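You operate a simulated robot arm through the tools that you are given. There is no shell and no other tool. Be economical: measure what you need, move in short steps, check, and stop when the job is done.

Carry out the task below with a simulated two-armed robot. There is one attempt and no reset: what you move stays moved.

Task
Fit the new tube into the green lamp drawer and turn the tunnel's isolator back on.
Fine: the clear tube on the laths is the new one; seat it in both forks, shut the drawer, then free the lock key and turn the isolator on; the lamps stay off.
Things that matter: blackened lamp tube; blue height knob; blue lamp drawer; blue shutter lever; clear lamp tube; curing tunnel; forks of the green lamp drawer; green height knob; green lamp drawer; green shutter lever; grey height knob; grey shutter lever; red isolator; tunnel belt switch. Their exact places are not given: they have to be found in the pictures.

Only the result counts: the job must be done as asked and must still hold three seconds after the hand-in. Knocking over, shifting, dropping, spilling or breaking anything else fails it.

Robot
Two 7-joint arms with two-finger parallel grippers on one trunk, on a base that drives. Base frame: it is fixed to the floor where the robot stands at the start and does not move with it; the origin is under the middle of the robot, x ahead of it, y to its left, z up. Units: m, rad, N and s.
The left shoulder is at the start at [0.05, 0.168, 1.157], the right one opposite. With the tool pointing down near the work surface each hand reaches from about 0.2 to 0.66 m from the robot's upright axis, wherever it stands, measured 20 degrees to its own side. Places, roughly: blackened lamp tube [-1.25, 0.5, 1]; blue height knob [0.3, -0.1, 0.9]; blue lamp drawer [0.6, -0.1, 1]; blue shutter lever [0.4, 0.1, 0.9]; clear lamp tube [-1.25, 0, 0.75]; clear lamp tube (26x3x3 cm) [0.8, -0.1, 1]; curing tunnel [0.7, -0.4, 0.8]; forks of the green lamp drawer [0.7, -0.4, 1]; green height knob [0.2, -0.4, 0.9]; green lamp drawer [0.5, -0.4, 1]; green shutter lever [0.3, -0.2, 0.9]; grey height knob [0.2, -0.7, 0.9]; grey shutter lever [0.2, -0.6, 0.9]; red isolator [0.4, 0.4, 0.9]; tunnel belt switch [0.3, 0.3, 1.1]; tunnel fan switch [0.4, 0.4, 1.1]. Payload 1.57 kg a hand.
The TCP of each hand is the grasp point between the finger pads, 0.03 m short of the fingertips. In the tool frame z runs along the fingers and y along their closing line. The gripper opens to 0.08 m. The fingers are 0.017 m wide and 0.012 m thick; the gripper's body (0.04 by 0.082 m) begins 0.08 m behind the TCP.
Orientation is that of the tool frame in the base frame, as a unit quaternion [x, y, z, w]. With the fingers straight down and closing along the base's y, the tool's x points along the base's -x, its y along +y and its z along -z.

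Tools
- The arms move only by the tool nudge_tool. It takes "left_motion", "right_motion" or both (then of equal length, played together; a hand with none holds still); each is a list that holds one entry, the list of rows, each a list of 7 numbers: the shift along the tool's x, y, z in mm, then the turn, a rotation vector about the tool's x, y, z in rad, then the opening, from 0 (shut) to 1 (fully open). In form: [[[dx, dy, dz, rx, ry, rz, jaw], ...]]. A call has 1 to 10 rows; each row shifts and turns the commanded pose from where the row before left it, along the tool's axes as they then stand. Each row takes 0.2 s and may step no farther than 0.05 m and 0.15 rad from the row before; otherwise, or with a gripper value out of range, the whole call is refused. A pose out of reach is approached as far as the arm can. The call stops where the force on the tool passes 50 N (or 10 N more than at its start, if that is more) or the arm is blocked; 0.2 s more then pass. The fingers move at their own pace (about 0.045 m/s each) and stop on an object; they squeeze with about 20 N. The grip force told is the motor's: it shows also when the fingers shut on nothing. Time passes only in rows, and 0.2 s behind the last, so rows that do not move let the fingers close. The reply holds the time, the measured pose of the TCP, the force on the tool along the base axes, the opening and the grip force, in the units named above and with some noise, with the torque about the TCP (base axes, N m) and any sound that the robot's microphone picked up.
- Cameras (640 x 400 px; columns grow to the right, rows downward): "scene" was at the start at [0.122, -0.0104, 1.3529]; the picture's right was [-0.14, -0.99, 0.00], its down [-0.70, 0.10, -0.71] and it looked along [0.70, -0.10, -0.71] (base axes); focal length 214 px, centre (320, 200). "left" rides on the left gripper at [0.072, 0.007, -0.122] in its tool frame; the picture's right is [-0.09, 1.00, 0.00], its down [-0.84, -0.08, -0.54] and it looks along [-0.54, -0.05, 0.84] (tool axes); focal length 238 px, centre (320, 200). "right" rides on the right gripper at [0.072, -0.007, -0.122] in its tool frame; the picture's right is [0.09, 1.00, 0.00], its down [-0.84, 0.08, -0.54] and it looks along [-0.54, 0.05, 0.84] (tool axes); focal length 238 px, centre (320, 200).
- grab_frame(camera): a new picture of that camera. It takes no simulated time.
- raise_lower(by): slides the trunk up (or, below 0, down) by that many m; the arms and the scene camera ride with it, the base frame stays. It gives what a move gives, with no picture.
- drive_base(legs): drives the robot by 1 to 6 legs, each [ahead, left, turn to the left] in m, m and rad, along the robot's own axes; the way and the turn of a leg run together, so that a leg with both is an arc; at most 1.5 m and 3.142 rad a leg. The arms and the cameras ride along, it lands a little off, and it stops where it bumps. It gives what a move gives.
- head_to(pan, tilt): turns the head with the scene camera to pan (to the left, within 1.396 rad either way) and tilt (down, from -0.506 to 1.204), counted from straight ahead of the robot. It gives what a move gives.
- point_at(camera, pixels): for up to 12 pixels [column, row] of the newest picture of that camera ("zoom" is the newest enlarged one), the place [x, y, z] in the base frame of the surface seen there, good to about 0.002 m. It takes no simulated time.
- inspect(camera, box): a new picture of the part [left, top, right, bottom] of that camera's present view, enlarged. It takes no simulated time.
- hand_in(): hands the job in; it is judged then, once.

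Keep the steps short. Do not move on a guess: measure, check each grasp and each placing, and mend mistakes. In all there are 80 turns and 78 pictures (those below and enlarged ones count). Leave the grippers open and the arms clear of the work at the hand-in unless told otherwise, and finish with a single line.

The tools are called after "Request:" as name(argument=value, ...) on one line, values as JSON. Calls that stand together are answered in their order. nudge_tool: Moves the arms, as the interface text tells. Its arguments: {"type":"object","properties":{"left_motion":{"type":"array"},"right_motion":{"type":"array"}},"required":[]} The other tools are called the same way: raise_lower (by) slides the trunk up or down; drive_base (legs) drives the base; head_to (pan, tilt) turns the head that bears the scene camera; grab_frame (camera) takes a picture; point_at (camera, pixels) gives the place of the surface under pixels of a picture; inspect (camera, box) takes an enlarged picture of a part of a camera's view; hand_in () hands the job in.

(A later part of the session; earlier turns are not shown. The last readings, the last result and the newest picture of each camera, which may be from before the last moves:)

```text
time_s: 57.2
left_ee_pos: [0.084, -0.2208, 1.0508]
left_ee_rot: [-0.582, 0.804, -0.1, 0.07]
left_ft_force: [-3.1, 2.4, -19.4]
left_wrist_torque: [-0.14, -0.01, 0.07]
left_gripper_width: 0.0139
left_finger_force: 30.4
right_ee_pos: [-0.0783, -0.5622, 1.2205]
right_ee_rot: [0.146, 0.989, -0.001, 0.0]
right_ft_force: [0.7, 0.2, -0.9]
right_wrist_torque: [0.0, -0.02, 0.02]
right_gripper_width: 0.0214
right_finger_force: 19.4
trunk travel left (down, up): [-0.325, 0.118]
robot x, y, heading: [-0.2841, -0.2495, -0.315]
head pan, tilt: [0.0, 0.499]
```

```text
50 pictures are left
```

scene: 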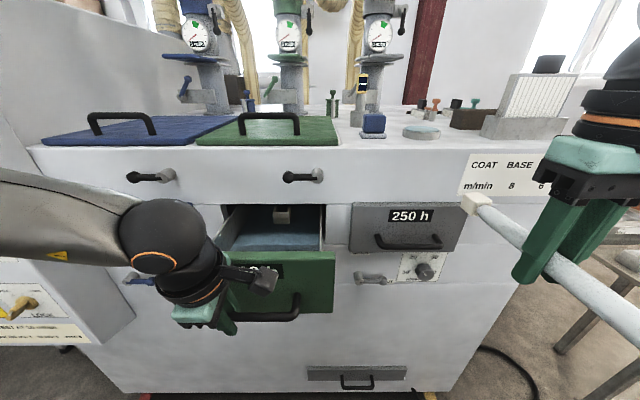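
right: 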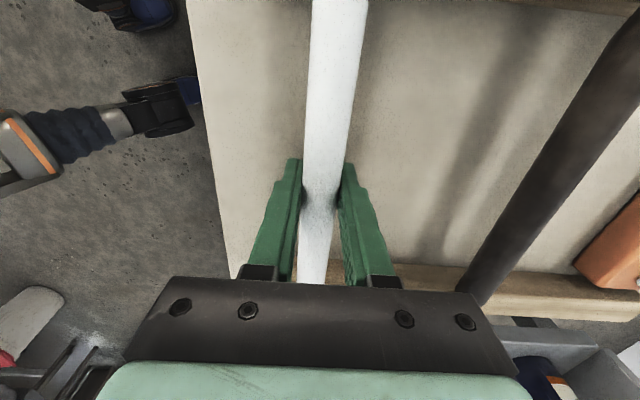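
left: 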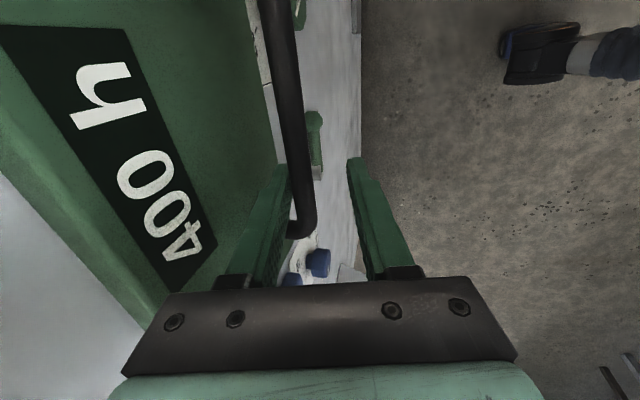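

Drawer is out ~0.16 m; a fork is visible at (283,213). I relieve the upward pull and continue by backing the base 0.12 m.

Request:
nudge_tool(left_motion=[[[0, 1.7, 7, 0, 0, 0, 0], [0, 0, 0, 0, 0, 0, 0]]])

Request:
drive_base(legs=[[-0.1, 0, 0]])

Request:
grab_frame(camera="scene")

```text
time_s: 57.8
left_ee_pos: [0.0866, -0.2227, 1.0472]
left_ee_rot: [-0.582, 0.803, -0.108, 0.074]
left_ft_force: [5.8, 6.7, 28.6]
left_wrist_torque: [-0.02, -0.01, 0.09]
left_gripper_width: 0.0135
left_finger_force: 30.0
right_ee_pos: [-0.081, -0.5616, 1.2217]
right_ee_rot: [0.147, 0.989, -0.001, 0.0]
right_ft_force: [0.3, -0.1, -1.3]
right_wrist_torque: [-0.02, 0.01, -0.03]
right_gripper_width: 0.0213
right_finger_force: 19.3
trunk travel left (down, up): [-0.325, 0.118]
robot x, y, heading: [-0.2848, -0.2522, -0.314]
head pan, tilt: [0.0, 0.499]
```

```text
time_s: 59.0
left_ee_pos: [-0.0072, -0.1926, 1.0442]
left_ee_rot: [-0.582, 0.803, -0.103, 0.073]
left_ft_force: [0.2, -10.5, 3.8]
left_wrist_torque: [-0.34, 0.13, -0.01]
left_gripper_width: 0.0137
left_finger_force: 30.6
right_ee_pos: [-0.1726, -0.5335, 1.2187]
right_ee_rot: [0.146, 0.989, 0.002, 0.001]
right_ft_force: [-0.2, -0.6, -1.2]
right_wrist_torque: [0.02, -0.02, -0.01]
right_gripper_width: 0.0212
right_finger_force: 19.8
trunk travel left (down, up): [-0.325, 0.118]
robot x, y, heading: [-0.3759, -0.2181, -0.317]
head pan, tilt: [0.0, 0.499]
```

```text
49 pictures are left
```

scene: 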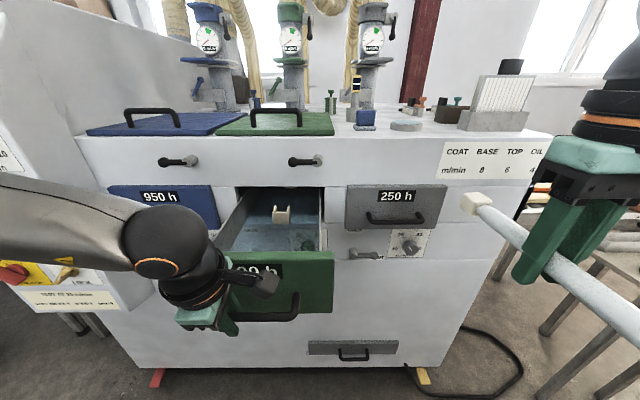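

Drawer out ~0.25 m. Another 0.06 m and see.

Request:
drive_base(legs=[[-0.06, 0, 0]])

Request:
inspect(camera="scene", box=[200, 160, 360, 290])

```text
time_s: 59.9
left_ee_pos: [-0.0634, -0.1756, 1.044]
left_ee_rot: [-0.582, 0.804, -0.104, 0.072]
left_ft_force: [-0.2, -8.8, -4.5]
left_wrist_torque: [-0.44, 0.18, 0.05]
left_gripper_width: 0.0134
left_finger_force: 30.4
right_ee_pos: [-0.2291, -0.5149, 1.2187]
right_ee_rot: [0.147, 0.989, 0.001, 0.001]
right_ft_force: [0.8, -0.1, -1.2]
right_wrist_torque: [0.0, -0.03, -0.01]
right_gripper_width: 0.0217
right_finger_force: 19.7
trunk travel left (down, up): [-0.325, 0.118]
robot x, y, heading: [-0.4369, -0.1994, -0.317]
head pan, tilt: [0.0, 0.499]
```

```text
3.08 times, centred on (280, 225) of scene
```

zoom: 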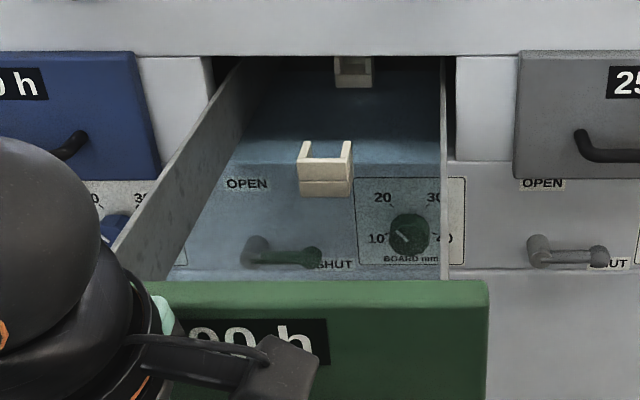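

Both forks are visible; the rear one is just under the tunnel's edge. I measure them.

Request:
point_at(camera="zoom", pixels=[[301, 150], [349, 148], [325, 187], [326, 172], [337, 66], [370, 66], [354, 82], [354, 66], [320, 292], [450, 160], [220, 100], [300, 60]])

```text
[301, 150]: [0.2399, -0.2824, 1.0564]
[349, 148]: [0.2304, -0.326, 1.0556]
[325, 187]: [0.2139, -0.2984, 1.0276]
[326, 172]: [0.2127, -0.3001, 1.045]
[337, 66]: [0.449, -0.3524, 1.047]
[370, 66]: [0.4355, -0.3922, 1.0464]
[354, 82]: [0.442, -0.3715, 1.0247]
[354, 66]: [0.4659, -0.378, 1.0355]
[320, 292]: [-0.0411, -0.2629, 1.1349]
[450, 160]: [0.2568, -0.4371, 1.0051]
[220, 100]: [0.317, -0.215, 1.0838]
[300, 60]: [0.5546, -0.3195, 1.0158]
```

Front fork is at m≈0.30, rear fork at m≈0.54, still inside (front wall at 0.36–0.38). The drawer must come out ~0.2 m more; I keep backing.

Request:
drive_base(legs=[[-0.1, 0, 0]])

Request:
drive_base(legs=[[-0.1, 0, 0]])

Request:
grab_frame(camera="scene")

```text
time_s: 61.1
left_ee_pos: [-0.1582, -0.1436, 1.0439]
left_ee_rot: [-0.581, 0.804, -0.105, 0.071]
left_ft_force: [0.1, -8.7, -6.7]
left_wrist_torque: [-0.27, 0.12, 0.11]
left_gripper_width: 0.0137
left_finger_force: 30.3
right_ee_pos: [-0.3234, -0.4826, 1.2197]
right_ee_rot: [0.148, 0.989, 0.001, 0.0]
right_ft_force: [0.0, 0.3, -0.2]
right_wrist_torque: [-0.01, 0.0, -0.01]
right_gripper_width: 0.0213
right_finger_force: 19.5
trunk travel left (down, up): [-0.325, 0.118]
robot x, y, heading: [-0.534, -0.1709, -0.316]
head pan, tilt: [0.0, 0.499]
```

```text
time_s: 62.2
left_ee_pos: [-0.2524, -0.1134, 1.0443]
left_ee_rot: [-0.581, 0.804, -0.105, 0.072]
left_ft_force: [0.2, -9.5, -7.5]
left_wrist_torque: [-0.24, 0.09, 0.09]
left_gripper_width: 0.0135
left_finger_force: 30.4
right_ee_pos: [-0.4176, -0.4533, 1.2202]
right_ee_rot: [0.147, 0.989, 0.001, 0.0]
right_ft_force: [0.4, 0.1, -0.9]
right_wrist_torque: [-0.01, -0.05, 0.01]
right_gripper_width: 0.0213
right_finger_force: 20.1
trunk travel left (down, up): [-0.325, 0.118]
robot x, y, heading: [-0.623, -0.1411, -0.318]
head pan, tilt: [0.0, 0.499]
```

```text
47 pictures are left
```

scene: 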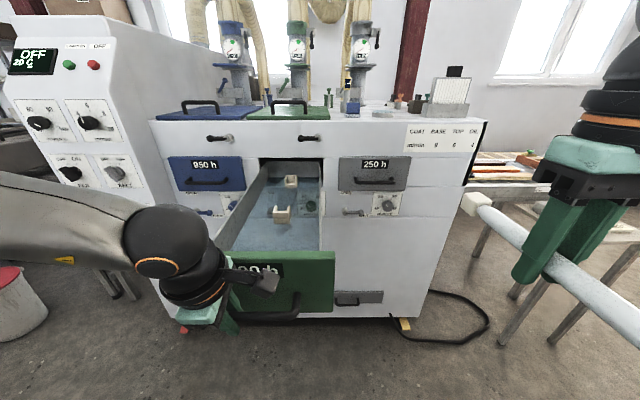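

Request:
inspect(camera="scene", box=[230, 140, 350, 250])

Request:
inspect(camera="scene", box=[260, 165, 310, 230])

```text
3.64 times, centred on (290, 195) of scene
```

zoom: 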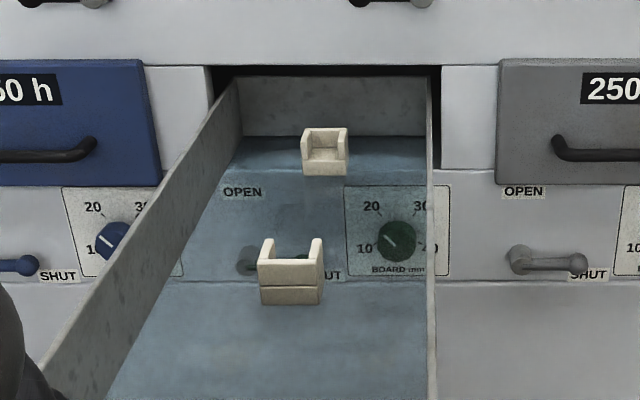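

```text
6.15 times, centred on (285, 198) of scene
```

zoom: 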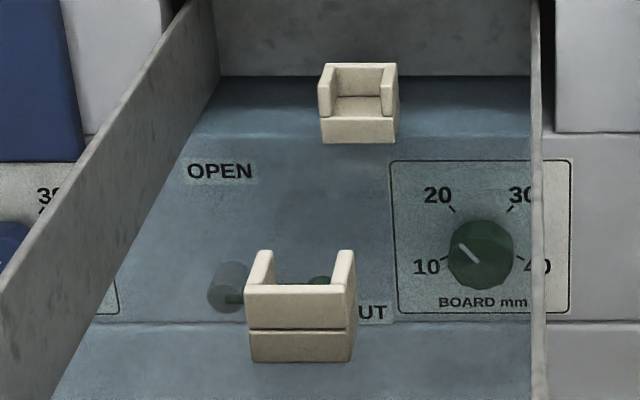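

The forks are open cradles with outer end walls. I measure their walls.

Request:
point_at(camera="zoom", pixels=[[260, 258], [343, 258], [298, 289], [298, 310], [325, 75], [389, 72], [358, 65], [358, 105], [358, 125], [358, 85], [230, 50], [536, 150]])

```text
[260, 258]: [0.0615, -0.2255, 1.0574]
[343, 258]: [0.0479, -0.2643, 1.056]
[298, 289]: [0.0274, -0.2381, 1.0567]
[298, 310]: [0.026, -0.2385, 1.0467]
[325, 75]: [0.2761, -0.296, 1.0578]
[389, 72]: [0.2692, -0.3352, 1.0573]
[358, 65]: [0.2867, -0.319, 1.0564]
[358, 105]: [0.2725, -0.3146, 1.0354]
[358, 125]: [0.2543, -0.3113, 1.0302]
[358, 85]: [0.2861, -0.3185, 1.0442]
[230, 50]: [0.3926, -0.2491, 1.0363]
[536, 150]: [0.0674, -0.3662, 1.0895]
```

Drawer is fully out; cradle cavity spans m≈0.104–0.370, centre m≈0.2375, l≈−0.2155, floor z≈1.035. I release the left hand, lift it off, and raise the trunk so arms pass above the drawer.

Request:
nudge_tool(left_motion=[[[0, 0, 0, 0, 0, 0, 0.44], [0, 0, 0, 0, 0, 0, 0.44], [0, 0, 0, 0, 0, 0, 0.44], [0, 0, -40, 0, 0, 0, 0.44], [0, 0, -40, 0, 0, 0, 0.44], [0, 0, -40, 0, 0, 0, 0.44], [0, 0, -20, 0, 0, 0, 0.44]]])

Request:
raise_lower(by=0.117)

Request:
grab_frame(camera="scene")

```text
time_s: 63.8
left_ee_pos: [-0.2837, -0.1015, 1.1808]
left_ee_rot: [-0.581, 0.804, -0.106, 0.071]
left_ft_force: [-0.1, 0.5, -0.4]
left_wrist_torque: [-0.02, -0.05, 0.0]
left_gripper_width: 0.0351
left_finger_force: 0.2
right_ee_pos: [-0.4182, -0.4508, 1.2187]
right_ee_rot: [0.147, 0.989, 0.001, 0.0]
right_ft_force: [0.0, -0.2, -0.4]
right_wrist_torque: [-0.01, -0.01, 0.02]
right_gripper_width: 0.0211
right_finger_force: 19.9
trunk travel left (down, up): [-0.325, 0.118]
robot x, y, heading: [-0.6241, -0.1415, -0.319]
head pan, tilt: [0.0, 0.499]
```

```text
time_s: 65.3
left_ee_pos: [-0.2836, -0.1, 1.2961]
left_ee_rot: [-0.581, 0.804, -0.106, 0.071]
left_ft_force: [0.5, 0.7, -0.6]
left_wrist_torque: [0.02, -0.02, 0.03]
left_gripper_width: 0.0352
left_finger_force: 0.0
right_ee_pos: [-0.4174, -0.4524, 1.337]
right_ee_rot: [0.147, 0.989, 0.001, 0.001]
right_ft_force: [0.1, 1.0, -1.4]
right_wrist_torque: [0.03, -0.01, 0.02]
right_gripper_width: 0.0212
right_finger_force: 19.6
trunk travel left (down, up): [-0.442, 0.001]
robot x, y, heading: [-0.6209, -0.1398, -0.318]
head pan, tilt: [0.0, 0.499]
```

```text
44 pictures are left
```

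scene: 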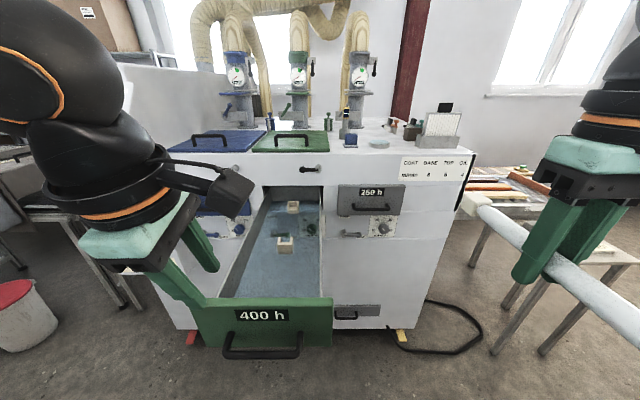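

Clear. I tuck the left hand back, then drive left around the drawer's front, ahead, and turn slightly.

Request:
nudge_tool(left_motion=[[[0, 38.8, -9.9, 0, 0, 0, 0.44], [0, 38.8, -9.9, 0, 0, 0, 0.44], [0, 38.8, -9.9, 0, 0, 0, 0.44]]])

Request:
drive_base(legs=[[0, 0.488, 0], [0.25, 0, 0]])

Request:
grab_frame(camera="scene")

```text
time_s: 66.1
left_ee_pos: [-0.393, -0.0591, 1.2915]
left_ee_rot: [-0.601, 0.793, -0.092, 0.048]
left_ft_force: [1.0, 0.0, 0.0]
left_wrist_torque: [0.01, -0.01, -0.01]
left_gripper_width: 0.0354
left_finger_force: 0.0
right_ee_pos: [-0.4184, -0.4505, 1.3374]
right_ee_rot: [0.147, 0.989, 0.001, 0.0]
right_ft_force: [-0.8, -0.5, -0.9]
right_wrist_torque: [-0.01, 0.02, 0.01]
right_gripper_width: 0.0211
right_finger_force: 19.8
trunk travel left (down, up): [-0.442, 0.001]
robot x, y, heading: [-0.624, -0.1391, -0.322]
head pan, tilt: [0.0, 0.499]
```

```text
time_s: 70.4
left_ee_pos: [-0.0045, 0.3241, 1.2922]
left_ee_rot: [-0.593, 0.798, -0.096, 0.055]
left_ft_force: [0.0, 0.0, 0.4]
left_wrist_torque: [-0.03, 0.02, 0.01]
left_gripper_width: 0.0351
left_finger_force: 0.2
right_ee_pos: [-0.0298, -0.0651, 1.3369]
right_ee_rot: [0.146, 0.989, 0.001, 0.0]
right_ft_force: [0.4, -0.9, -1.0]
right_wrist_torque: [0.0, 0.03, 0.02]
right_gripper_width: 0.0215
right_finger_force: 20.3
trunk travel left (down, up): [-0.442, 0.001]
robot x, y, heading: [-0.2373, 0.2462, -0.315]
head pan, tilt: [0.0, 0.499]
```

```text
43 pictures are left
```

scene: 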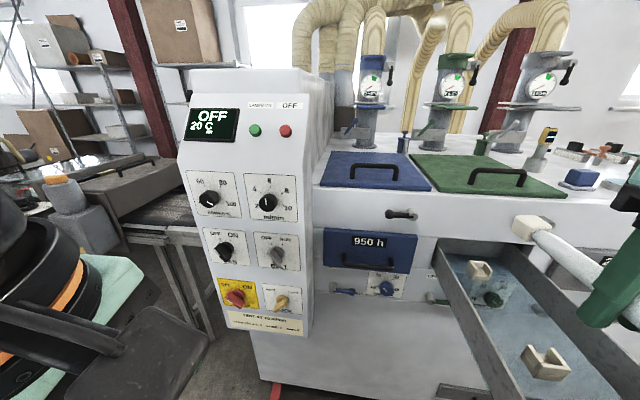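

Now in place left of the drawer. I drive 0.08 ahead and turn 0.2 rad right, then look at the tube and drawer.

Request:
drive_base(legs=[[0.08, 0, 0], [0, 0, -0.2]])

Request:
head_to(pan=-0.35, tilt=0.75)

Request:
grab_frame(camera="scene")

```text
time_s: 72.2
left_ee_pos: [0.0829, 0.2542, 1.2913]
left_ee_rot: [-0.513, 0.852, -0.097, 0.042]
left_ft_force: [0.3, -0.2, 0.0]
left_wrist_torque: [0.01, 0.02, 0.01]
left_gripper_width: 0.0352
left_finger_force: 0.1
right_ee_pos: [-0.0202, -0.1243, 1.3365]
right_ee_rot: [0.245, 0.969, 0.001, 0.0]
right_ft_force: [0.3, -0.3, -0.4]
right_wrist_torque: [0.02, -0.01, 0.02]
right_gripper_width: 0.021
right_finger_force: 19.7
trunk travel left (down, up): [-0.442, 0.001]
robot x, y, heading: [-0.1573, 0.2267, -0.515]
head pan, tilt: [0.0, 0.499]
```

```text
time_s: 73.0
left_ee_pos: [0.0828, 0.257, 1.284]
left_ee_rot: [-0.516, 0.851, -0.082, 0.041]
left_ft_force: [0.6, 0.8, -0.6]
left_wrist_torque: [0.02, 0.0, -0.04]
left_gripper_width: 0.0351
left_finger_force: 0.1
right_ee_pos: [-0.0199, -0.1241, 1.3366]
right_ee_rot: [0.244, 0.97, 0.001, 0.0]
right_ft_force: [0.0, 0.3, -1.6]
right_wrist_torque: [0.02, -0.01, 0.05]
right_gripper_width: 0.0214
right_finger_force: 19.8
trunk travel left (down, up): [-0.442, 0.001]
robot x, y, heading: [-0.1601, 0.2223, -0.518]
head pan, tilt: [-0.351, 0.75]
```

```text
42 pictures are left
```

scene: 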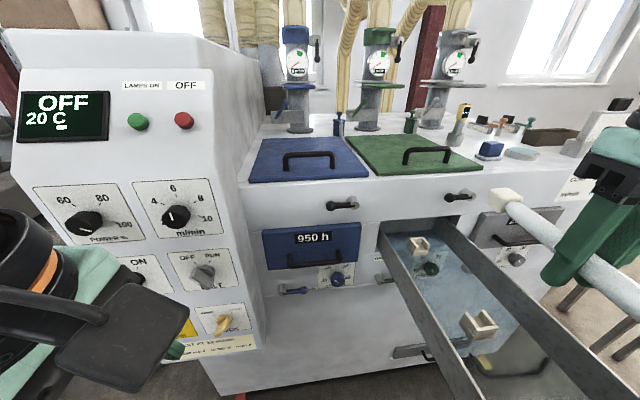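

I square the tube to the drawer axis and bring it over the drawer at z≈1.25.

Request:
nudge_tool(right_motion=[[[0, 0, 0, 0, 0, -0.088, 0.1], [0, 0, 0, 0, 0, -0.088, 0.1], [-34.1, -18.3, 17.3, 0, 0, 0, 0.1], [-34.1, -18.3, 17.3, 0, 0, 0, 0.1], [-34.1, -18.3, 17.3, 0, 0, 0, 0.1], [-34.1, -18.3, 17.3, 0, 0, 0, 0.1], [-34.1, -18.3, 17.3, 0, 0, 0, 0.1], [0, 0, 0, 0, 0, 0, 0.1]]])

Request:
grab_frame(camera="scene")

```text
time_s: 74.8
left_ee_pos: [0.0826, 0.2578, 1.2836]
left_ee_rot: [-0.517, 0.851, -0.081, 0.04]
left_ft_force: [-0.6, -0.4, -0.4]
left_wrist_torque: [0.05, 0.01, 0.02]
left_gripper_width: 0.0353
left_finger_force: 0.0
right_ee_pos: [0.1125, -0.2644, 1.251]
right_ee_rot: [0.159, 0.987, 0.001, 0.001]
right_ft_force: [-1.0, -0.9, -0.5]
right_wrist_torque: [0.02, -0.02, 0.01]
right_gripper_width: 0.0213
right_finger_force: 20.3
trunk travel left (down, up): [-0.442, 0.001]
robot x, y, heading: [-0.1564, 0.2237, -0.516]
head pan, tilt: [-0.351, 0.75]
```

```text
41 pictures are left
```

scene: 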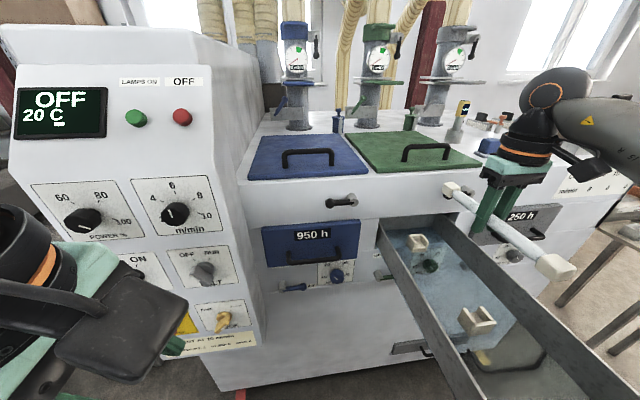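

I measure tube ends and both forks from this view.

Request:
inspect(camera="scene", box=[380, 170, 600, 350])

```text
2.22 times, centred on (490, 260) of scene
```

zoom: 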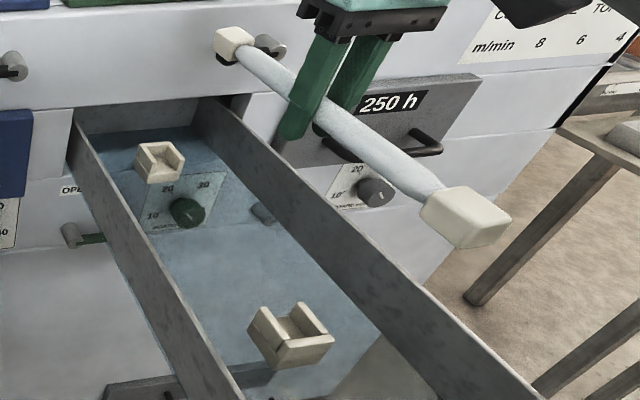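

Request:
point_at(camera="zoom", pixels=[[231, 33], [470, 203], [270, 65], [350, 128], [420, 178], [255, 322], [305, 308], [283, 328], [305, 345], [140, 148], [178, 155], [160, 165]])

```text
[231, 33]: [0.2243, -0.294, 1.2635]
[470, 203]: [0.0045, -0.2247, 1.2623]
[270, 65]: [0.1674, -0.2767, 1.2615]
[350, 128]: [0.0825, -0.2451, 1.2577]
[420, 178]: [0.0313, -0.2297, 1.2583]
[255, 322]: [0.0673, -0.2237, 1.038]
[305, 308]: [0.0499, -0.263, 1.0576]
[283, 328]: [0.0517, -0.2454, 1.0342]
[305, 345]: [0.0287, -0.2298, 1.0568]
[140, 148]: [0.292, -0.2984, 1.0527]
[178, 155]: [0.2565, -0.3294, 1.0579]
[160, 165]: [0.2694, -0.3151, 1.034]
```

Tube is centred on TCP (m 0.189, l −0.216), forks' centre l≈−0.215. I lower to z≈1.095 first, then move forward 48 mm to line it up with the forks.

Request:
nudge_tool(right_motion=[[[0, 1.3, 40, 0, 0, 0, 0.1], [0, 0, 40, 0, 0, 0, 0.1], [0, 0, 40, 0, 0, 0, 0.1], [0, 0, 36, 0, 0, 0, 0.1], [-24, 0, 0, 0, 0, 0, 0.1], [-24, 0, 0, 0, 0, 0, 0.1], [0, 0, 0, 0, 0, 0, 0.1]]])

Request:
inspect(camera="scene", box=[380, 170, 600, 350])

Request:
grab_frame(camera="right")

```text
time_s: 76.5
left_ee_pos: [0.0827, 0.2581, 1.2833]
left_ee_rot: [-0.518, 0.851, -0.081, 0.04]
left_ft_force: [0.0, 0.3, 0.2]
left_wrist_torque: [-0.02, 0.04, -0.02]
left_gripper_width: 0.0353
left_finger_force: 0.1
right_ee_pos: [0.1592, -0.2786, 1.0944]
right_ee_rot: [0.159, 0.987, 0.001, 0.001]
right_ft_force: [0.9, 0.3, -1.1]
right_wrist_torque: [-0.02, -0.02, 0.02]
right_gripper_width: 0.0214
right_finger_force: 20.5
trunk travel left (down, up): [-0.442, 0.001]
robot x, y, heading: [-0.1537, 0.2198, -0.522]
head pan, tilt: [-0.351, 0.75]
```

```text
2.22 times, centred on (490, 260) of scene
```

zoom: 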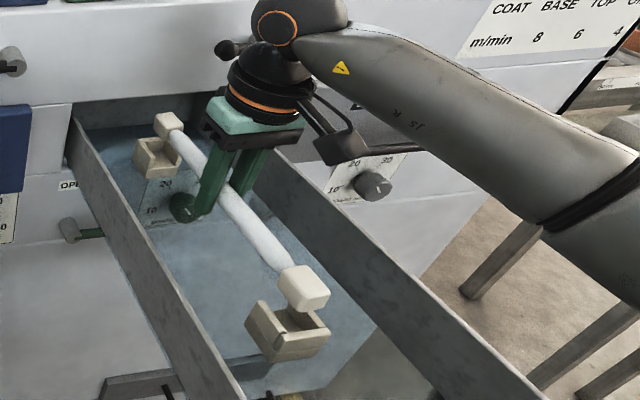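

```text
38 pictures are left
```

right: 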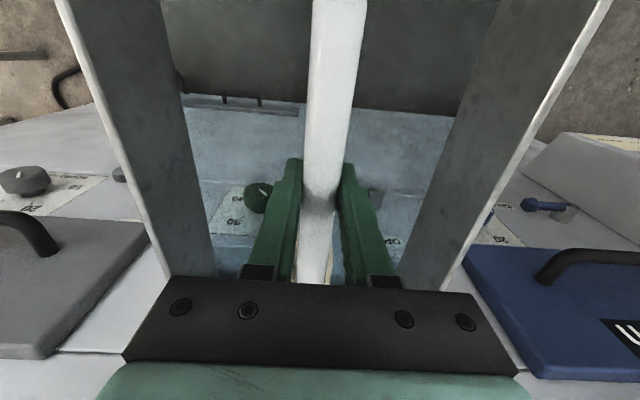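

Request:
point_at(camera="zoom", pixels=[[303, 281], [283, 270], [325, 292], [302, 305], [167, 122], [253, 318], [322, 318], [140, 148], [180, 140], [288, 345], [255, 325]])

```text
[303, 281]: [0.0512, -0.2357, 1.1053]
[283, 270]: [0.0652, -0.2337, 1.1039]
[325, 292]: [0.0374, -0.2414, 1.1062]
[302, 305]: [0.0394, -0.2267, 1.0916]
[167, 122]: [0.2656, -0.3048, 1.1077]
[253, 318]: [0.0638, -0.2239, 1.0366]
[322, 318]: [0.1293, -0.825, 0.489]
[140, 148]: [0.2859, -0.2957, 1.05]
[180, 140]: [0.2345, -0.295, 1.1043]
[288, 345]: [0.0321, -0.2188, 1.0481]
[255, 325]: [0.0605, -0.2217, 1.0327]
```

I need the lateral offset more exactly; enlarge near and far ends.

Request:
inspect(camera="scene", box=[455, 280, 505, 315])

Request:
point_at(camera="zoom", pixels=[[300, 110], [190, 110], [290, 175], [440, 140], [410, 200], [330, 215], [230, 180], [130, 290], [480, 290], [320, 320], [110, 230], [500, 240]])

```text
11.43 times, centred on (480, 298) of scene
```

zoom: 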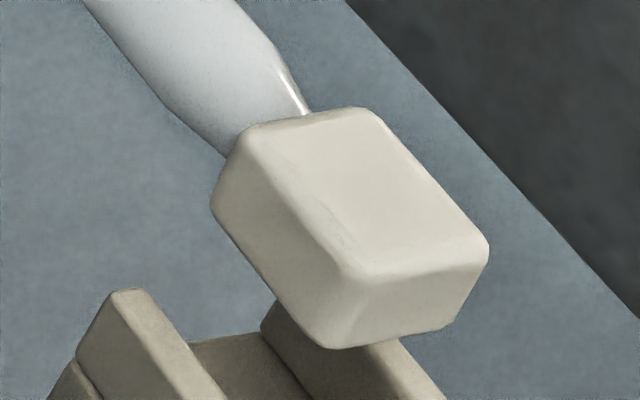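

```text
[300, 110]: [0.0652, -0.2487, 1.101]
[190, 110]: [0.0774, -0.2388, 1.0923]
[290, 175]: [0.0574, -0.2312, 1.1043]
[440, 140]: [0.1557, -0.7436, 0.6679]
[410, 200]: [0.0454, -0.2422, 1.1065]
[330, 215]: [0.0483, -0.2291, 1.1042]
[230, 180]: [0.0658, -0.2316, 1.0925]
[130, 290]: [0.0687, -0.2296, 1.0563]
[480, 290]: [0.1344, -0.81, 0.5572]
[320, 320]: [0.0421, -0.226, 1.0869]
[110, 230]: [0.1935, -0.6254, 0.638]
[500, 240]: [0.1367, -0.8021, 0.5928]
```

Cube spans l −0.1997…−0.2297, pocket centre ≈ −0.215: aligned within a millimetre. Lower slowly and watch the force.

Request:
nudge_tool(right_motion=[[[0, -0.5, 12, 0, 0, 0, 0.1], [0, 0, 10, 0, 0, 0, 0.1], [0, 0, 7, 0, 0, 0, 0.1], [0, 0, 0, 0, 0, 0, 0.1]]])

Request:
inspect(camera="scene", box=[400, 210, 520, 320])

```text
time_s: 77.5
left_ee_pos: [0.0837, 0.2573, 1.2846]
left_ee_rot: [-0.519, 0.85, -0.081, 0.04]
left_ft_force: [-0.3, 0.2, -0.1]
left_wrist_torque: [0.02, -0.03, 0.02]
left_gripper_width: 0.0354
left_finger_force: 0.1
right_ee_pos: [0.1601, -0.2799, 1.0654]
right_ee_rot: [0.159, 0.987, 0.001, 0.0]
right_ft_force: [0.0, -0.2, -1.6]
right_wrist_torque: [-0.02, -0.02, 0.0]
right_gripper_width: 0.0207
right_finger_force: 19.6
trunk travel left (down, up): [-0.442, 0.001]
robot x, y, heading: [-0.159, 0.2206, -0.519]
head pan, tilt: [-0.351, 0.75]
```

```text
3.64 times, centred on (460, 265) of scene
```

zoom: 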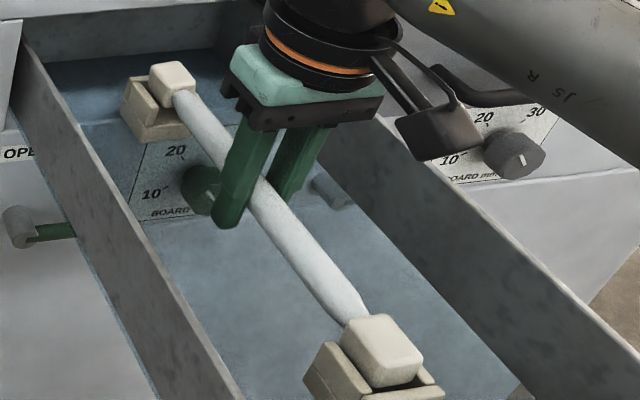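

It enters without force. Lower the remaining ~15 mm.

Request:
nudge_tool(right_motion=[[[0, 0, 7, 0, 0, 0, 0.1], [0, 0, 5, 0, 0, 0, 0.1], [0, 0, 3, 0, 0, 0, 0.1], [0, 0, 0, 0, 0, 0, 0.1]]])

Request:
inspect(camera="scene", box=[400, 210, 520, 320])

```text
time_s: 78.5
left_ee_pos: [0.0849, 0.2573, 1.284]
left_ee_rot: [-0.518, 0.851, -0.08, 0.039]
left_ft_force: [0.9, 0.1, -0.7]
left_wrist_torque: [0.0, 0.01, 0.03]
left_gripper_width: 0.0353
left_finger_force: 0.0
right_ee_pos: [0.1603, -0.2802, 1.0504]
right_ee_rot: [0.16, 0.987, 0.001, -0.001]
right_ft_force: [-0.9, -0.5, -0.6]
right_wrist_torque: [0.01, 0.03, 0.09]
right_gripper_width: 0.0213
right_finger_force: 20.4
trunk travel left (down, up): [-0.442, 0.001]
robot x, y, heading: [-0.1566, 0.2203, -0.523]
head pan, tilt: [-0.351, 0.75]
```

```text
3.64 times, centred on (460, 265) of scene
```

zoom: 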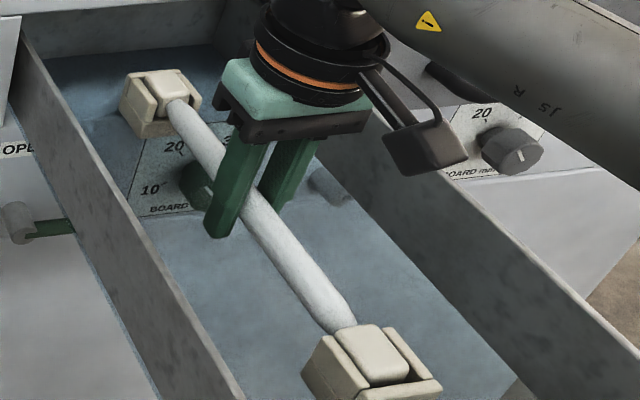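

Both ends are inside the cradles. Press 1–2 mm further, then open and lift off.

Request:
nudge_tool(right_motion=[[[0, 0, 1, 0, 0, 0, 0.1], [0, 0, 1, 0, 0, 0, 0.1], [0, 0, 0, 0, 0, 0, 0.1]]])

Request:
nudge_tool(right_motion=[[[0, 0, 0, 0, 0, 0, 0.8], [0, 0, 0, 0, 0, 0, 0.8], [0, 0, 0, 0, 0, 0, 0.8], [0, 0, -25, 0, 0, 0, 0.8], [0, 0, -40, 0, 0, 0, 0.8], [30, 0, -40, 0, 0, 0, 0.8], [30, 0, -40, 0, 0, 0, 0.8], [30, 0, -40, 0, 0, 0, 0.8]]])

Request:
inspect(camera="scene", box=[400, 210, 520, 320])

```text
time_s: 79.2
left_ee_pos: [0.0843, 0.2578, 1.2839]
left_ee_rot: [-0.519, 0.85, -0.081, 0.039]
left_ft_force: [-0.7, 0.1, -0.4]
left_wrist_torque: [0.01, 0.04, 0.01]
left_gripper_width: 0.0353
left_finger_force: 0.2
right_ee_pos: [0.1599, -0.2795, 1.0502]
right_ee_rot: [0.16, 0.987, 0.001, 0.0]
right_ft_force: [1.4, -1.4, 3.4]
right_wrist_torque: [0.2, 0.42, 0.1]
right_gripper_width: 0.0215
right_finger_force: 20.0
trunk travel left (down, up): [-0.442, 0.001]
robot x, y, heading: [-0.1602, 0.2193, -0.521]
head pan, tilt: [-0.351, 0.75]
```

```text
time_s: 81.0
left_ee_pos: [0.0826, 0.2578, 1.2836]
left_ee_rot: [-0.519, 0.85, -0.08, 0.039]
left_ft_force: [0.5, -0.2, -0.1]
left_wrist_torque: [-0.02, -0.02, -0.02]
left_gripper_width: 0.035
left_finger_force: 0.2
right_ee_pos: [0.0724, -0.25, 1.235]
right_ee_rot: [0.158, 0.987, 0.0, 0.001]
right_ft_force: [-0.6, 0.7, 0.5]
right_wrist_torque: [0.0, -0.04, -0.02]
right_gripper_width: 0.064
right_finger_force: 0.0
trunk travel left (down, up): [-0.442, 0.001]
robot x, y, heading: [-0.157, 0.2245, -0.518]
head pan, tilt: [-0.351, 0.75]
```

```text
3.64 times, centred on (460, 265) of scene
```

zoom: 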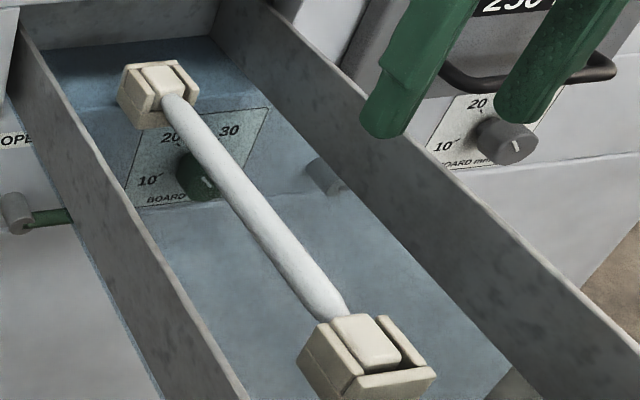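

I check the seating heights of both ends.

Request:
point_at(camera="zoom", pixels=[[365, 338], [165, 78], [240, 195], [320, 375], [395, 335], [320, 290]])

```text
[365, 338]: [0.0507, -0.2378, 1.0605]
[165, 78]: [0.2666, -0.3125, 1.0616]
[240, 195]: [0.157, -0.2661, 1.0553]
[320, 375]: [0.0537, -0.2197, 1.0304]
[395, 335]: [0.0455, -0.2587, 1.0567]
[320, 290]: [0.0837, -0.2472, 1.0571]
```

Both end caps read z≈1.061, level: seated. Now I back out around the front with the heading squared again, to shut the drawer with the right hand.

Request:
drive_base(legs=[[0, 0, 0.2], [-0.49, -0.17, 0]])

Request:
head_to(pan=-0.3, tilt=0.6)

Request:
grab_frame(camera="scene")

```text
time_s: 84.8
left_ee_pos: [-0.4519, 0.2985, 1.2837]
left_ee_rot: [-0.602, 0.794, -0.075, 0.045]
left_ft_force: [-0.4, 0.7, -0.4]
left_wrist_torque: [0.0, -0.02, -0.01]
left_gripper_width: 0.0351
left_finger_force: 0.1
right_ee_pos: [-0.3615, -0.2029, 1.2341]
right_ee_rot: [0.061, 0.998, 0.0, 0.001]
right_ft_force: [-0.1, 0.1, -1.0]
right_wrist_torque: [0.0, -0.03, -0.01]
right_gripper_width: 0.064
right_finger_force: 0.1
trunk travel left (down, up): [-0.442, 0.001]
robot x, y, heading: [-0.6812, 0.2146, -0.317]
head pan, tilt: [-0.351, 0.75]
```

```text
time_s: 85.5
left_ee_pos: [-0.4496, 0.2987, 1.2829]
left_ee_rot: [-0.605, 0.792, -0.072, 0.04]
left_ft_force: [-0.3, -0.2, -0.1]
left_wrist_torque: [0.0, 0.01, 0.0]
left_gripper_width: 0.0351
left_finger_force: 0.1
right_ee_pos: [-0.3614, -0.2036, 1.235]
right_ee_rot: [0.061, 0.998, 0.0, 0.0]
right_ft_force: [-0.3, -0.3, 1.1]
right_wrist_torque: [-0.01, 0.01, 0.01]
right_gripper_width: 0.064
right_finger_force: 0.0
trunk travel left (down, up): [-0.442, 0.001]
robot x, y, heading: [-0.6826, 0.2175, -0.32]
head pan, tilt: [-0.3, 0.6]
```

```text
33 pictures are left
```

scene: 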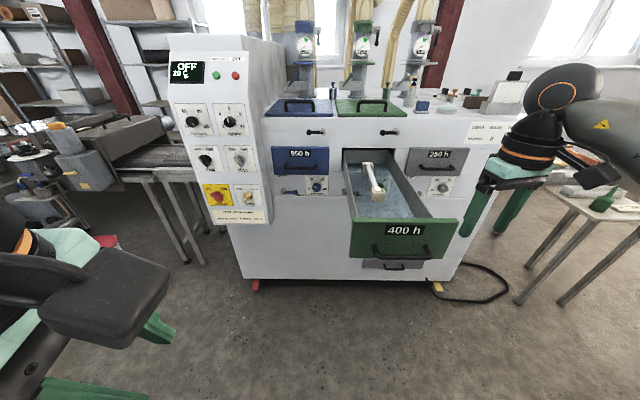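

Request:
point_at(camera="scene", pixels=[[378, 255], [400, 256], [425, 257], [385, 232], [360, 225], [440, 228]])

```text
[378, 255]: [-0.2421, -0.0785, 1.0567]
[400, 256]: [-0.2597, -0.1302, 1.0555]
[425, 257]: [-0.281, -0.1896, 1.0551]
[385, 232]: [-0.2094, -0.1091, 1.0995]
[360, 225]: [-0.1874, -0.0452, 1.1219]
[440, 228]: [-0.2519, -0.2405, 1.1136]
```

Bar front is at m≈−0.2075. I square, tilt and close the right hand, and lower it in front of the bar.

Request:
nudge_tool(right_motion=[[[0, 0, 0, 0, 0, 0.097, 0], [0, 0, 0, 0, 0, 0.097, 0], [0, 0, 0, 0, -0.125, 0, 0], [0, 0, 0, 0, -0.125, 0, 0], [0, 40.3, 0, 0, 0, 0, 0], [0, 40.3, 0, 0, 0, 0, 0], [0, 40.3, 0, 0, 0, 0, 0]]])

Request:
nudge_tool(right_motion=[[[4.3, 0, 37.1, 0, 0, 0, 0], [4.3, 0, 37.1, 0, 0, 0, 0], [4.3, 0, 37.1, 0, 0, 0, 0], [4.3, 0, 37.1, 0, 0, 0, 0], [4.3, 0, 37.1, 0, 0, 0, 0], [0, 0, 0, 0, 0, 0, 0]]])

Request:
grab_frame(camera="scene")

```text
time_s: 87.1
left_ee_pos: [-0.4499, 0.3008, 1.2813]
left_ee_rot: [-0.605, 0.792, -0.07, 0.04]
left_ft_force: [0.1, 0.3, -0.8]
left_wrist_torque: [0.0, -0.02, -0.02]
left_gripper_width: 0.0353
left_finger_force: 0.1
right_ee_pos: [-0.3226, -0.0858, 1.2348]
right_ee_rot: [0.157, 0.98, -0.018, 0.124]
right_ft_force: [0.0, 0.7, 0.5]
right_wrist_torque: [-0.02, 0.0, -0.02]
right_gripper_width: 0.0
right_finger_force: 20.5
trunk travel left (down, up): [-0.442, 0.001]
robot x, y, heading: [-0.6804, 0.2135, -0.322]
head pan, tilt: [-0.3, 0.6]
```

```text
time_s: 88.5
left_ee_pos: [-0.4493, 0.2991, 1.2812]
left_ee_rot: [-0.605, 0.792, -0.07, 0.042]
left_ft_force: [0.7, 0.1, 0.7]
left_wrist_torque: [0.0, -0.03, 0.01]
left_gripper_width: 0.035
left_finger_force: 0.2
right_ee_pos: [-0.2988, -0.0945, 1.0496]
right_ee_rot: [0.157, 0.98, -0.019, 0.124]
right_ft_force: [0.6, 0.4, -0.7]
right_wrist_torque: [0.0, 0.03, 0.02]
right_gripper_width: 0.0
right_finger_force: 19.7
trunk travel left (down, up): [-0.442, 0.001]
robot x, y, heading: [-0.6818, 0.2171, -0.321]
head pan, tilt: [-0.3, 0.6]
```

```text
32 pictures are left
```

scene: 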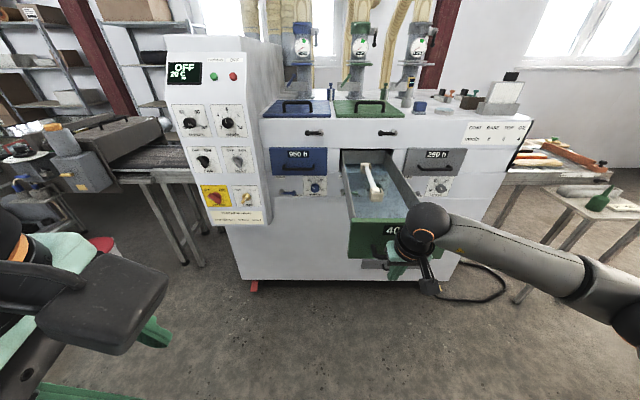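

Right hand in front of the bar at m −0.255. I push slowly by driving ahead 0.2 m.

Request:
drive_base(legs=[[0.1, 0, 0.005], [0.1, 0, 0]])

Request:
grab_frame(camera="scene")

```text
time_s: 90.4
left_ee_pos: [-0.2599, 0.2381, 1.2809]
left_ee_rot: [-0.606, 0.791, -0.07, 0.041]
left_ft_force: [0.3, -0.1, 0.3]
left_wrist_torque: [0.01, 0.02, 0.03]
left_gripper_width: 0.0352
left_finger_force: 0.1
right_ee_pos: [-0.1079, -0.1567, 1.0488]
right_ee_rot: [0.154, 0.98, -0.018, 0.123]
right_ft_force: [0.2, 0.4, -1.1]
right_wrist_torque: [0.0, -0.04, -0.01]
right_gripper_width: 0.0004
right_finger_force: 20.5
trunk travel left (down, up): [-0.442, 0.001]
robot x, y, heading: [-0.4926, 0.1523, -0.318]
head pan, tilt: [-0.3, 0.6]
```

```text
31 pictures are left
```

scene: 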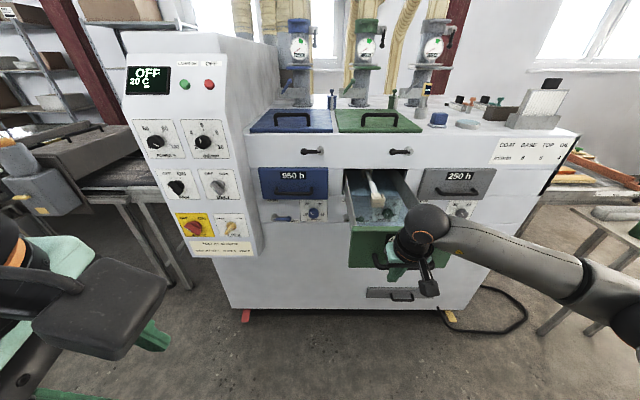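

Drawer is sliding in. Another 0.29 m in steps.

Request:
drive_base(legs=[[0.15, 0, 0], [0.14, 0, 0]])

Request:
grab_frame(camera="scene")

```text
time_s: 92.7
left_ee_pos: [0.0128, 0.1465, 1.2815]
left_ee_rot: [-0.607, 0.79, -0.069, 0.042]
left_ft_force: [0.7, -0.4, -0.3]
left_wrist_torque: [0.01, 0.02, 0.03]
left_gripper_width: 0.0353
left_finger_force: 0.1
right_ee_pos: [0.1668, -0.2476, 1.0496]
right_ee_rot: [0.154, 0.98, -0.018, 0.123]
right_ft_force: [0.0, 0.2, 0.1]
right_wrist_torque: [-0.1, 0.07, -0.01]
right_gripper_width: 0.0001
right_finger_force: 19.6
trunk travel left (down, up): [-0.442, 0.001]
robot x, y, heading: [-0.2167, 0.0645, -0.316]
head pan, tilt: [-0.3, 0.6]
```

```text
30 pictures are left
```

scene: 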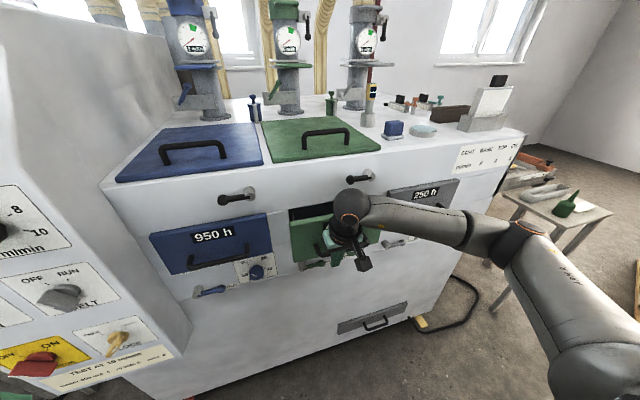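

Remaining ~0.064 m; push the rest with the arm while watching force.

Request:
nudge_tool(right_motion=[[[-11.6, 0, 3, 0, 0, 0, 0], [-11.6, 0, 3, 0, 0, 0, 0], [-11.6, 0, 3, 0, 0, 0, 0], [-11.6, 0, 3, 0, 0, 0, 0], [-9.7, 0, 2.5, 0, 0, 0, 0], [0, 0, 0, 0, 0, 0, 0]]])

Request:
nudge_tool(right_motion=[[[-3, 0, 0.8, 0, 0, 0, 0], [-3, 0, 0.8, 0, 0, 0, 0], [-3, 0, 0.8, 0, 0, 0, 0], [-3, 0, 0.8, 0, 0, 0, 0], [-3, 0, 0.8, 0, 0, 0, 0], [-3, 0, 0.8, 0, 0, 0, 0]]])

Request:
grab_frame(camera="scene")

```text
time_s: 94.1
left_ee_pos: [0.0122, 0.1487, 1.281]
left_ee_rot: [-0.606, 0.791, -0.069, 0.041]
left_ft_force: [0.5, -0.8, 0.5]
left_wrist_torque: [-0.02, -0.03, -0.02]
left_gripper_width: 0.0355
left_finger_force: 0.0
right_ee_pos: [0.2218, -0.2631, 1.0499]
right_ee_rot: [0.154, 0.98, -0.018, 0.124]
right_ft_force: [-1.8, -0.1, -0.9]
right_wrist_torque: [0.01, 0.03, -0.03]
right_gripper_width: 0.0
right_finger_force: 19.9
trunk travel left (down, up): [-0.442, 0.001]
robot x, y, heading: [-0.2174, 0.0636, -0.321]
head pan, tilt: [-0.3, 0.6]
```

```text
time_s: 95.7
left_ee_pos: [0.0106, 0.1482, 1.2807]
left_ee_rot: [-0.606, 0.791, -0.07, 0.043]
left_ft_force: [0.7, -0.4, -0.6]
left_wrist_torque: [0.02, 0.02, 0.01]
left_gripper_width: 0.0353
left_finger_force: 0.1
right_ee_pos: [0.2295, -0.2655, 1.047]
right_ee_rot: [0.151, 0.983, -0.017, 0.108]
right_ft_force: [-18.4, 5.8, 2.3]
right_wrist_torque: [-0.02, -0.09, -0.05]
right_gripper_width: 0.0001
right_finger_force: 19.5
trunk travel left (down, up): [-0.442, 0.001]
robot x, y, heading: [-0.2183, 0.0616, -0.324]
head pan, tilt: [-0.3, 0.6]
stopped in row 6 (right hand): the force on the tool passed its limit (the readings are from after the stop); the commanded pose is now the measured one
```

```text
29 pictures are left
```

scene: 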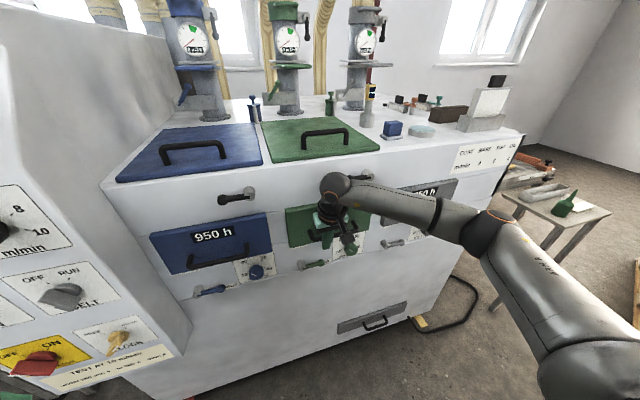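

Force rose at m=0.3006, as expected for shut. I withdraw the hand back and up, then verify the drawer position.

Request:
nudge_tool(right_motion=[[[30, 0, -8, 0, 0, 0, 0], [40, 0, -10, 0, 0, 0, 0], [40, 0, -20, 0, 0, 0, 0], [20, 0, -40, 0, 0, 0, 0.5], [20, 0, -40, 0, 0, 0, 1], [20, 0, -40, 0, 0, 0, 1]]])

Request:
grab_frame(camera="scene")

Request:
point_at(camera="scene", pixels=[[293, 217], [300, 240], [160, 245], [205, 252], [270, 228]])

```text
time_s: 97.1
left_ee_pos: [0.0113, 0.1486, 1.2808]
left_ee_rot: [-0.607, 0.791, -0.071, 0.042]
left_ft_force: [0.1, -0.7, -0.2]
left_wrist_torque: [0.04, 0.04, 0.06]
left_gripper_width: 0.0354
left_finger_force: 0.1
right_ee_pos: [0.0405, -0.2051, 1.1623]
right_ee_rot: [0.153, 0.982, -0.018, 0.112]
right_ft_force: [-0.2, 0.1, -0.5]
right_wrist_torque: [0.03, -0.01, -0.04]
right_gripper_width: 0.0661
right_finger_force: 0.1
trunk travel left (down, up): [-0.442, 0.001]
robot x, y, heading: [-0.2215, 0.0637, -0.321]
head pan, tilt: [-0.3, 0.6]
```

```text
28 pictures are left
```

scene: 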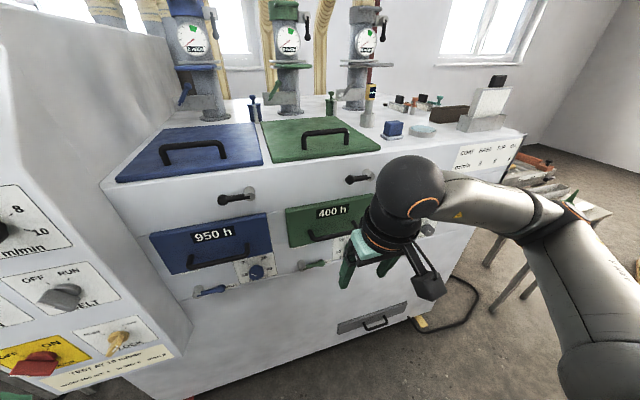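

```text
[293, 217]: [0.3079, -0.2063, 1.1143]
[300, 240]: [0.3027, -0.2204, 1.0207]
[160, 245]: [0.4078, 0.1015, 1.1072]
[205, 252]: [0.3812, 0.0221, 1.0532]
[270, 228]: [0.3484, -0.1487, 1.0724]
```

Drawer face is at m=0.357, same as originally and as the blue one: shut. Now I back off, move left in front of the control box and look.

Request:
drive_base(legs=[[-0.2, 0, 0], [0, 0.42, 0]])

Request:
head_to(pan=0.0, tilt=0.6)

Request:
grab_frame(camera="scene")

```text
time_s: 100.9
left_ee_pos: [-0.0481, 0.6102, 1.2804]
left_ee_rot: [-0.605, 0.792, -0.07, 0.041]
left_ft_force: [-1.3, -0.4, -0.8]
left_wrist_torque: [0.03, 0.02, 0.0]
left_gripper_width: 0.0351
left_finger_force: 0.1
right_ee_pos: [-0.0208, 0.2553, 1.1631]
right_ee_rot: [0.154, 0.982, -0.018, 0.112]
right_ft_force: [-0.1, -0.2, 0.1]
right_wrist_torque: [0.01, -0.01, 0.01]
right_gripper_width: 0.0801
right_finger_force: 0.1
trunk travel left (down, up): [-0.442, 0.001]
robot x, y, heading: [-0.2787, 0.524, -0.315]
head pan, tilt: [-0.3, 0.6]
```

```text
time_s: 101.7
left_ee_pos: [-0.0499, 0.6097, 1.282]
left_ee_rot: [-0.605, 0.792, -0.071, 0.04]
left_ft_force: [-0.8, 0.0, -0.4]
left_wrist_torque: [-0.02, -0.03, -0.04]
left_gripper_width: 0.0351
left_finger_force: 0.0
right_ee_pos: [-0.0218, 0.2548, 1.1622]
right_ee_rot: [0.154, 0.981, -0.018, 0.112]
right_ft_force: [-0.6, 1.2, -0.4]
right_wrist_torque: [-0.01, 0.01, 0.02]
right_gripper_width: 0.0798
right_finger_force: 0.0
trunk travel left (down, up): [-0.442, 0.001]
robot x, y, heading: [-0.2809, 0.5261, -0.32]
head pan, tilt: [0.0, 0.6]
```

```text
27 pictures are left
```

scene: 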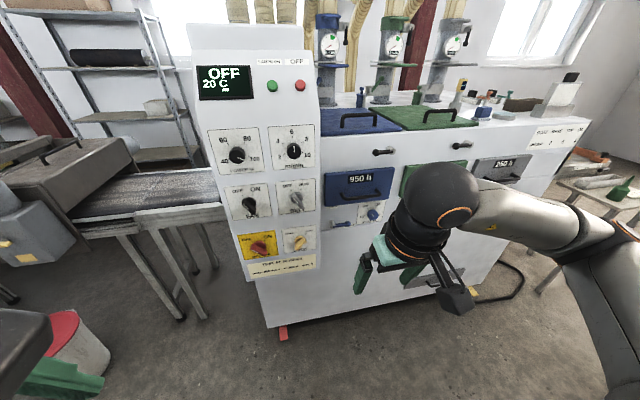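

The panel is in clear view. Enlarge it.

Request:
inspect(camera="scene", box=[225, 175, 325, 280])

Request:
point_at(camera="zoom", pixels=[[175, 260], [210, 280], [140, 275], [400, 230], [460, 265], [425, 250], [433, 215], [410, 275], [130, 225], [345, 215], [240, 225], [430, 60]])

```text
3.81 times, centred on (275, 228) of scene
```

zoom: 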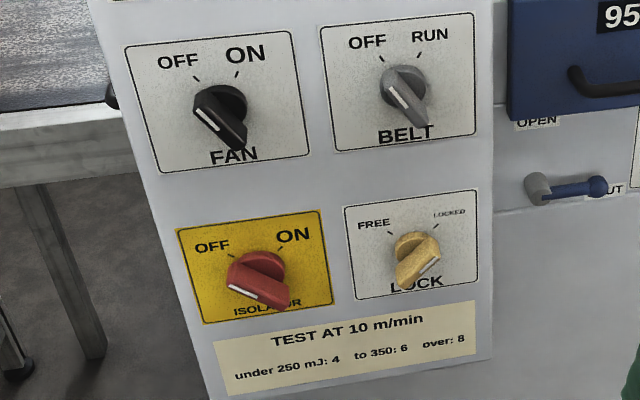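

```text
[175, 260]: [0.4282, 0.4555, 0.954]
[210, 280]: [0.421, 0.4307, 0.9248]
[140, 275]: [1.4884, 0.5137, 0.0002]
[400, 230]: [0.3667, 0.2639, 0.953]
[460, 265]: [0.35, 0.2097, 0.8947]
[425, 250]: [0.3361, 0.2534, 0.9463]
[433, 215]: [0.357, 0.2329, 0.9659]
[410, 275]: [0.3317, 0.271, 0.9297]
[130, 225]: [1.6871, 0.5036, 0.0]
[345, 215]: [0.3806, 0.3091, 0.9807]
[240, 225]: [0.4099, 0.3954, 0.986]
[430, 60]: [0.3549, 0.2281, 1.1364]
```

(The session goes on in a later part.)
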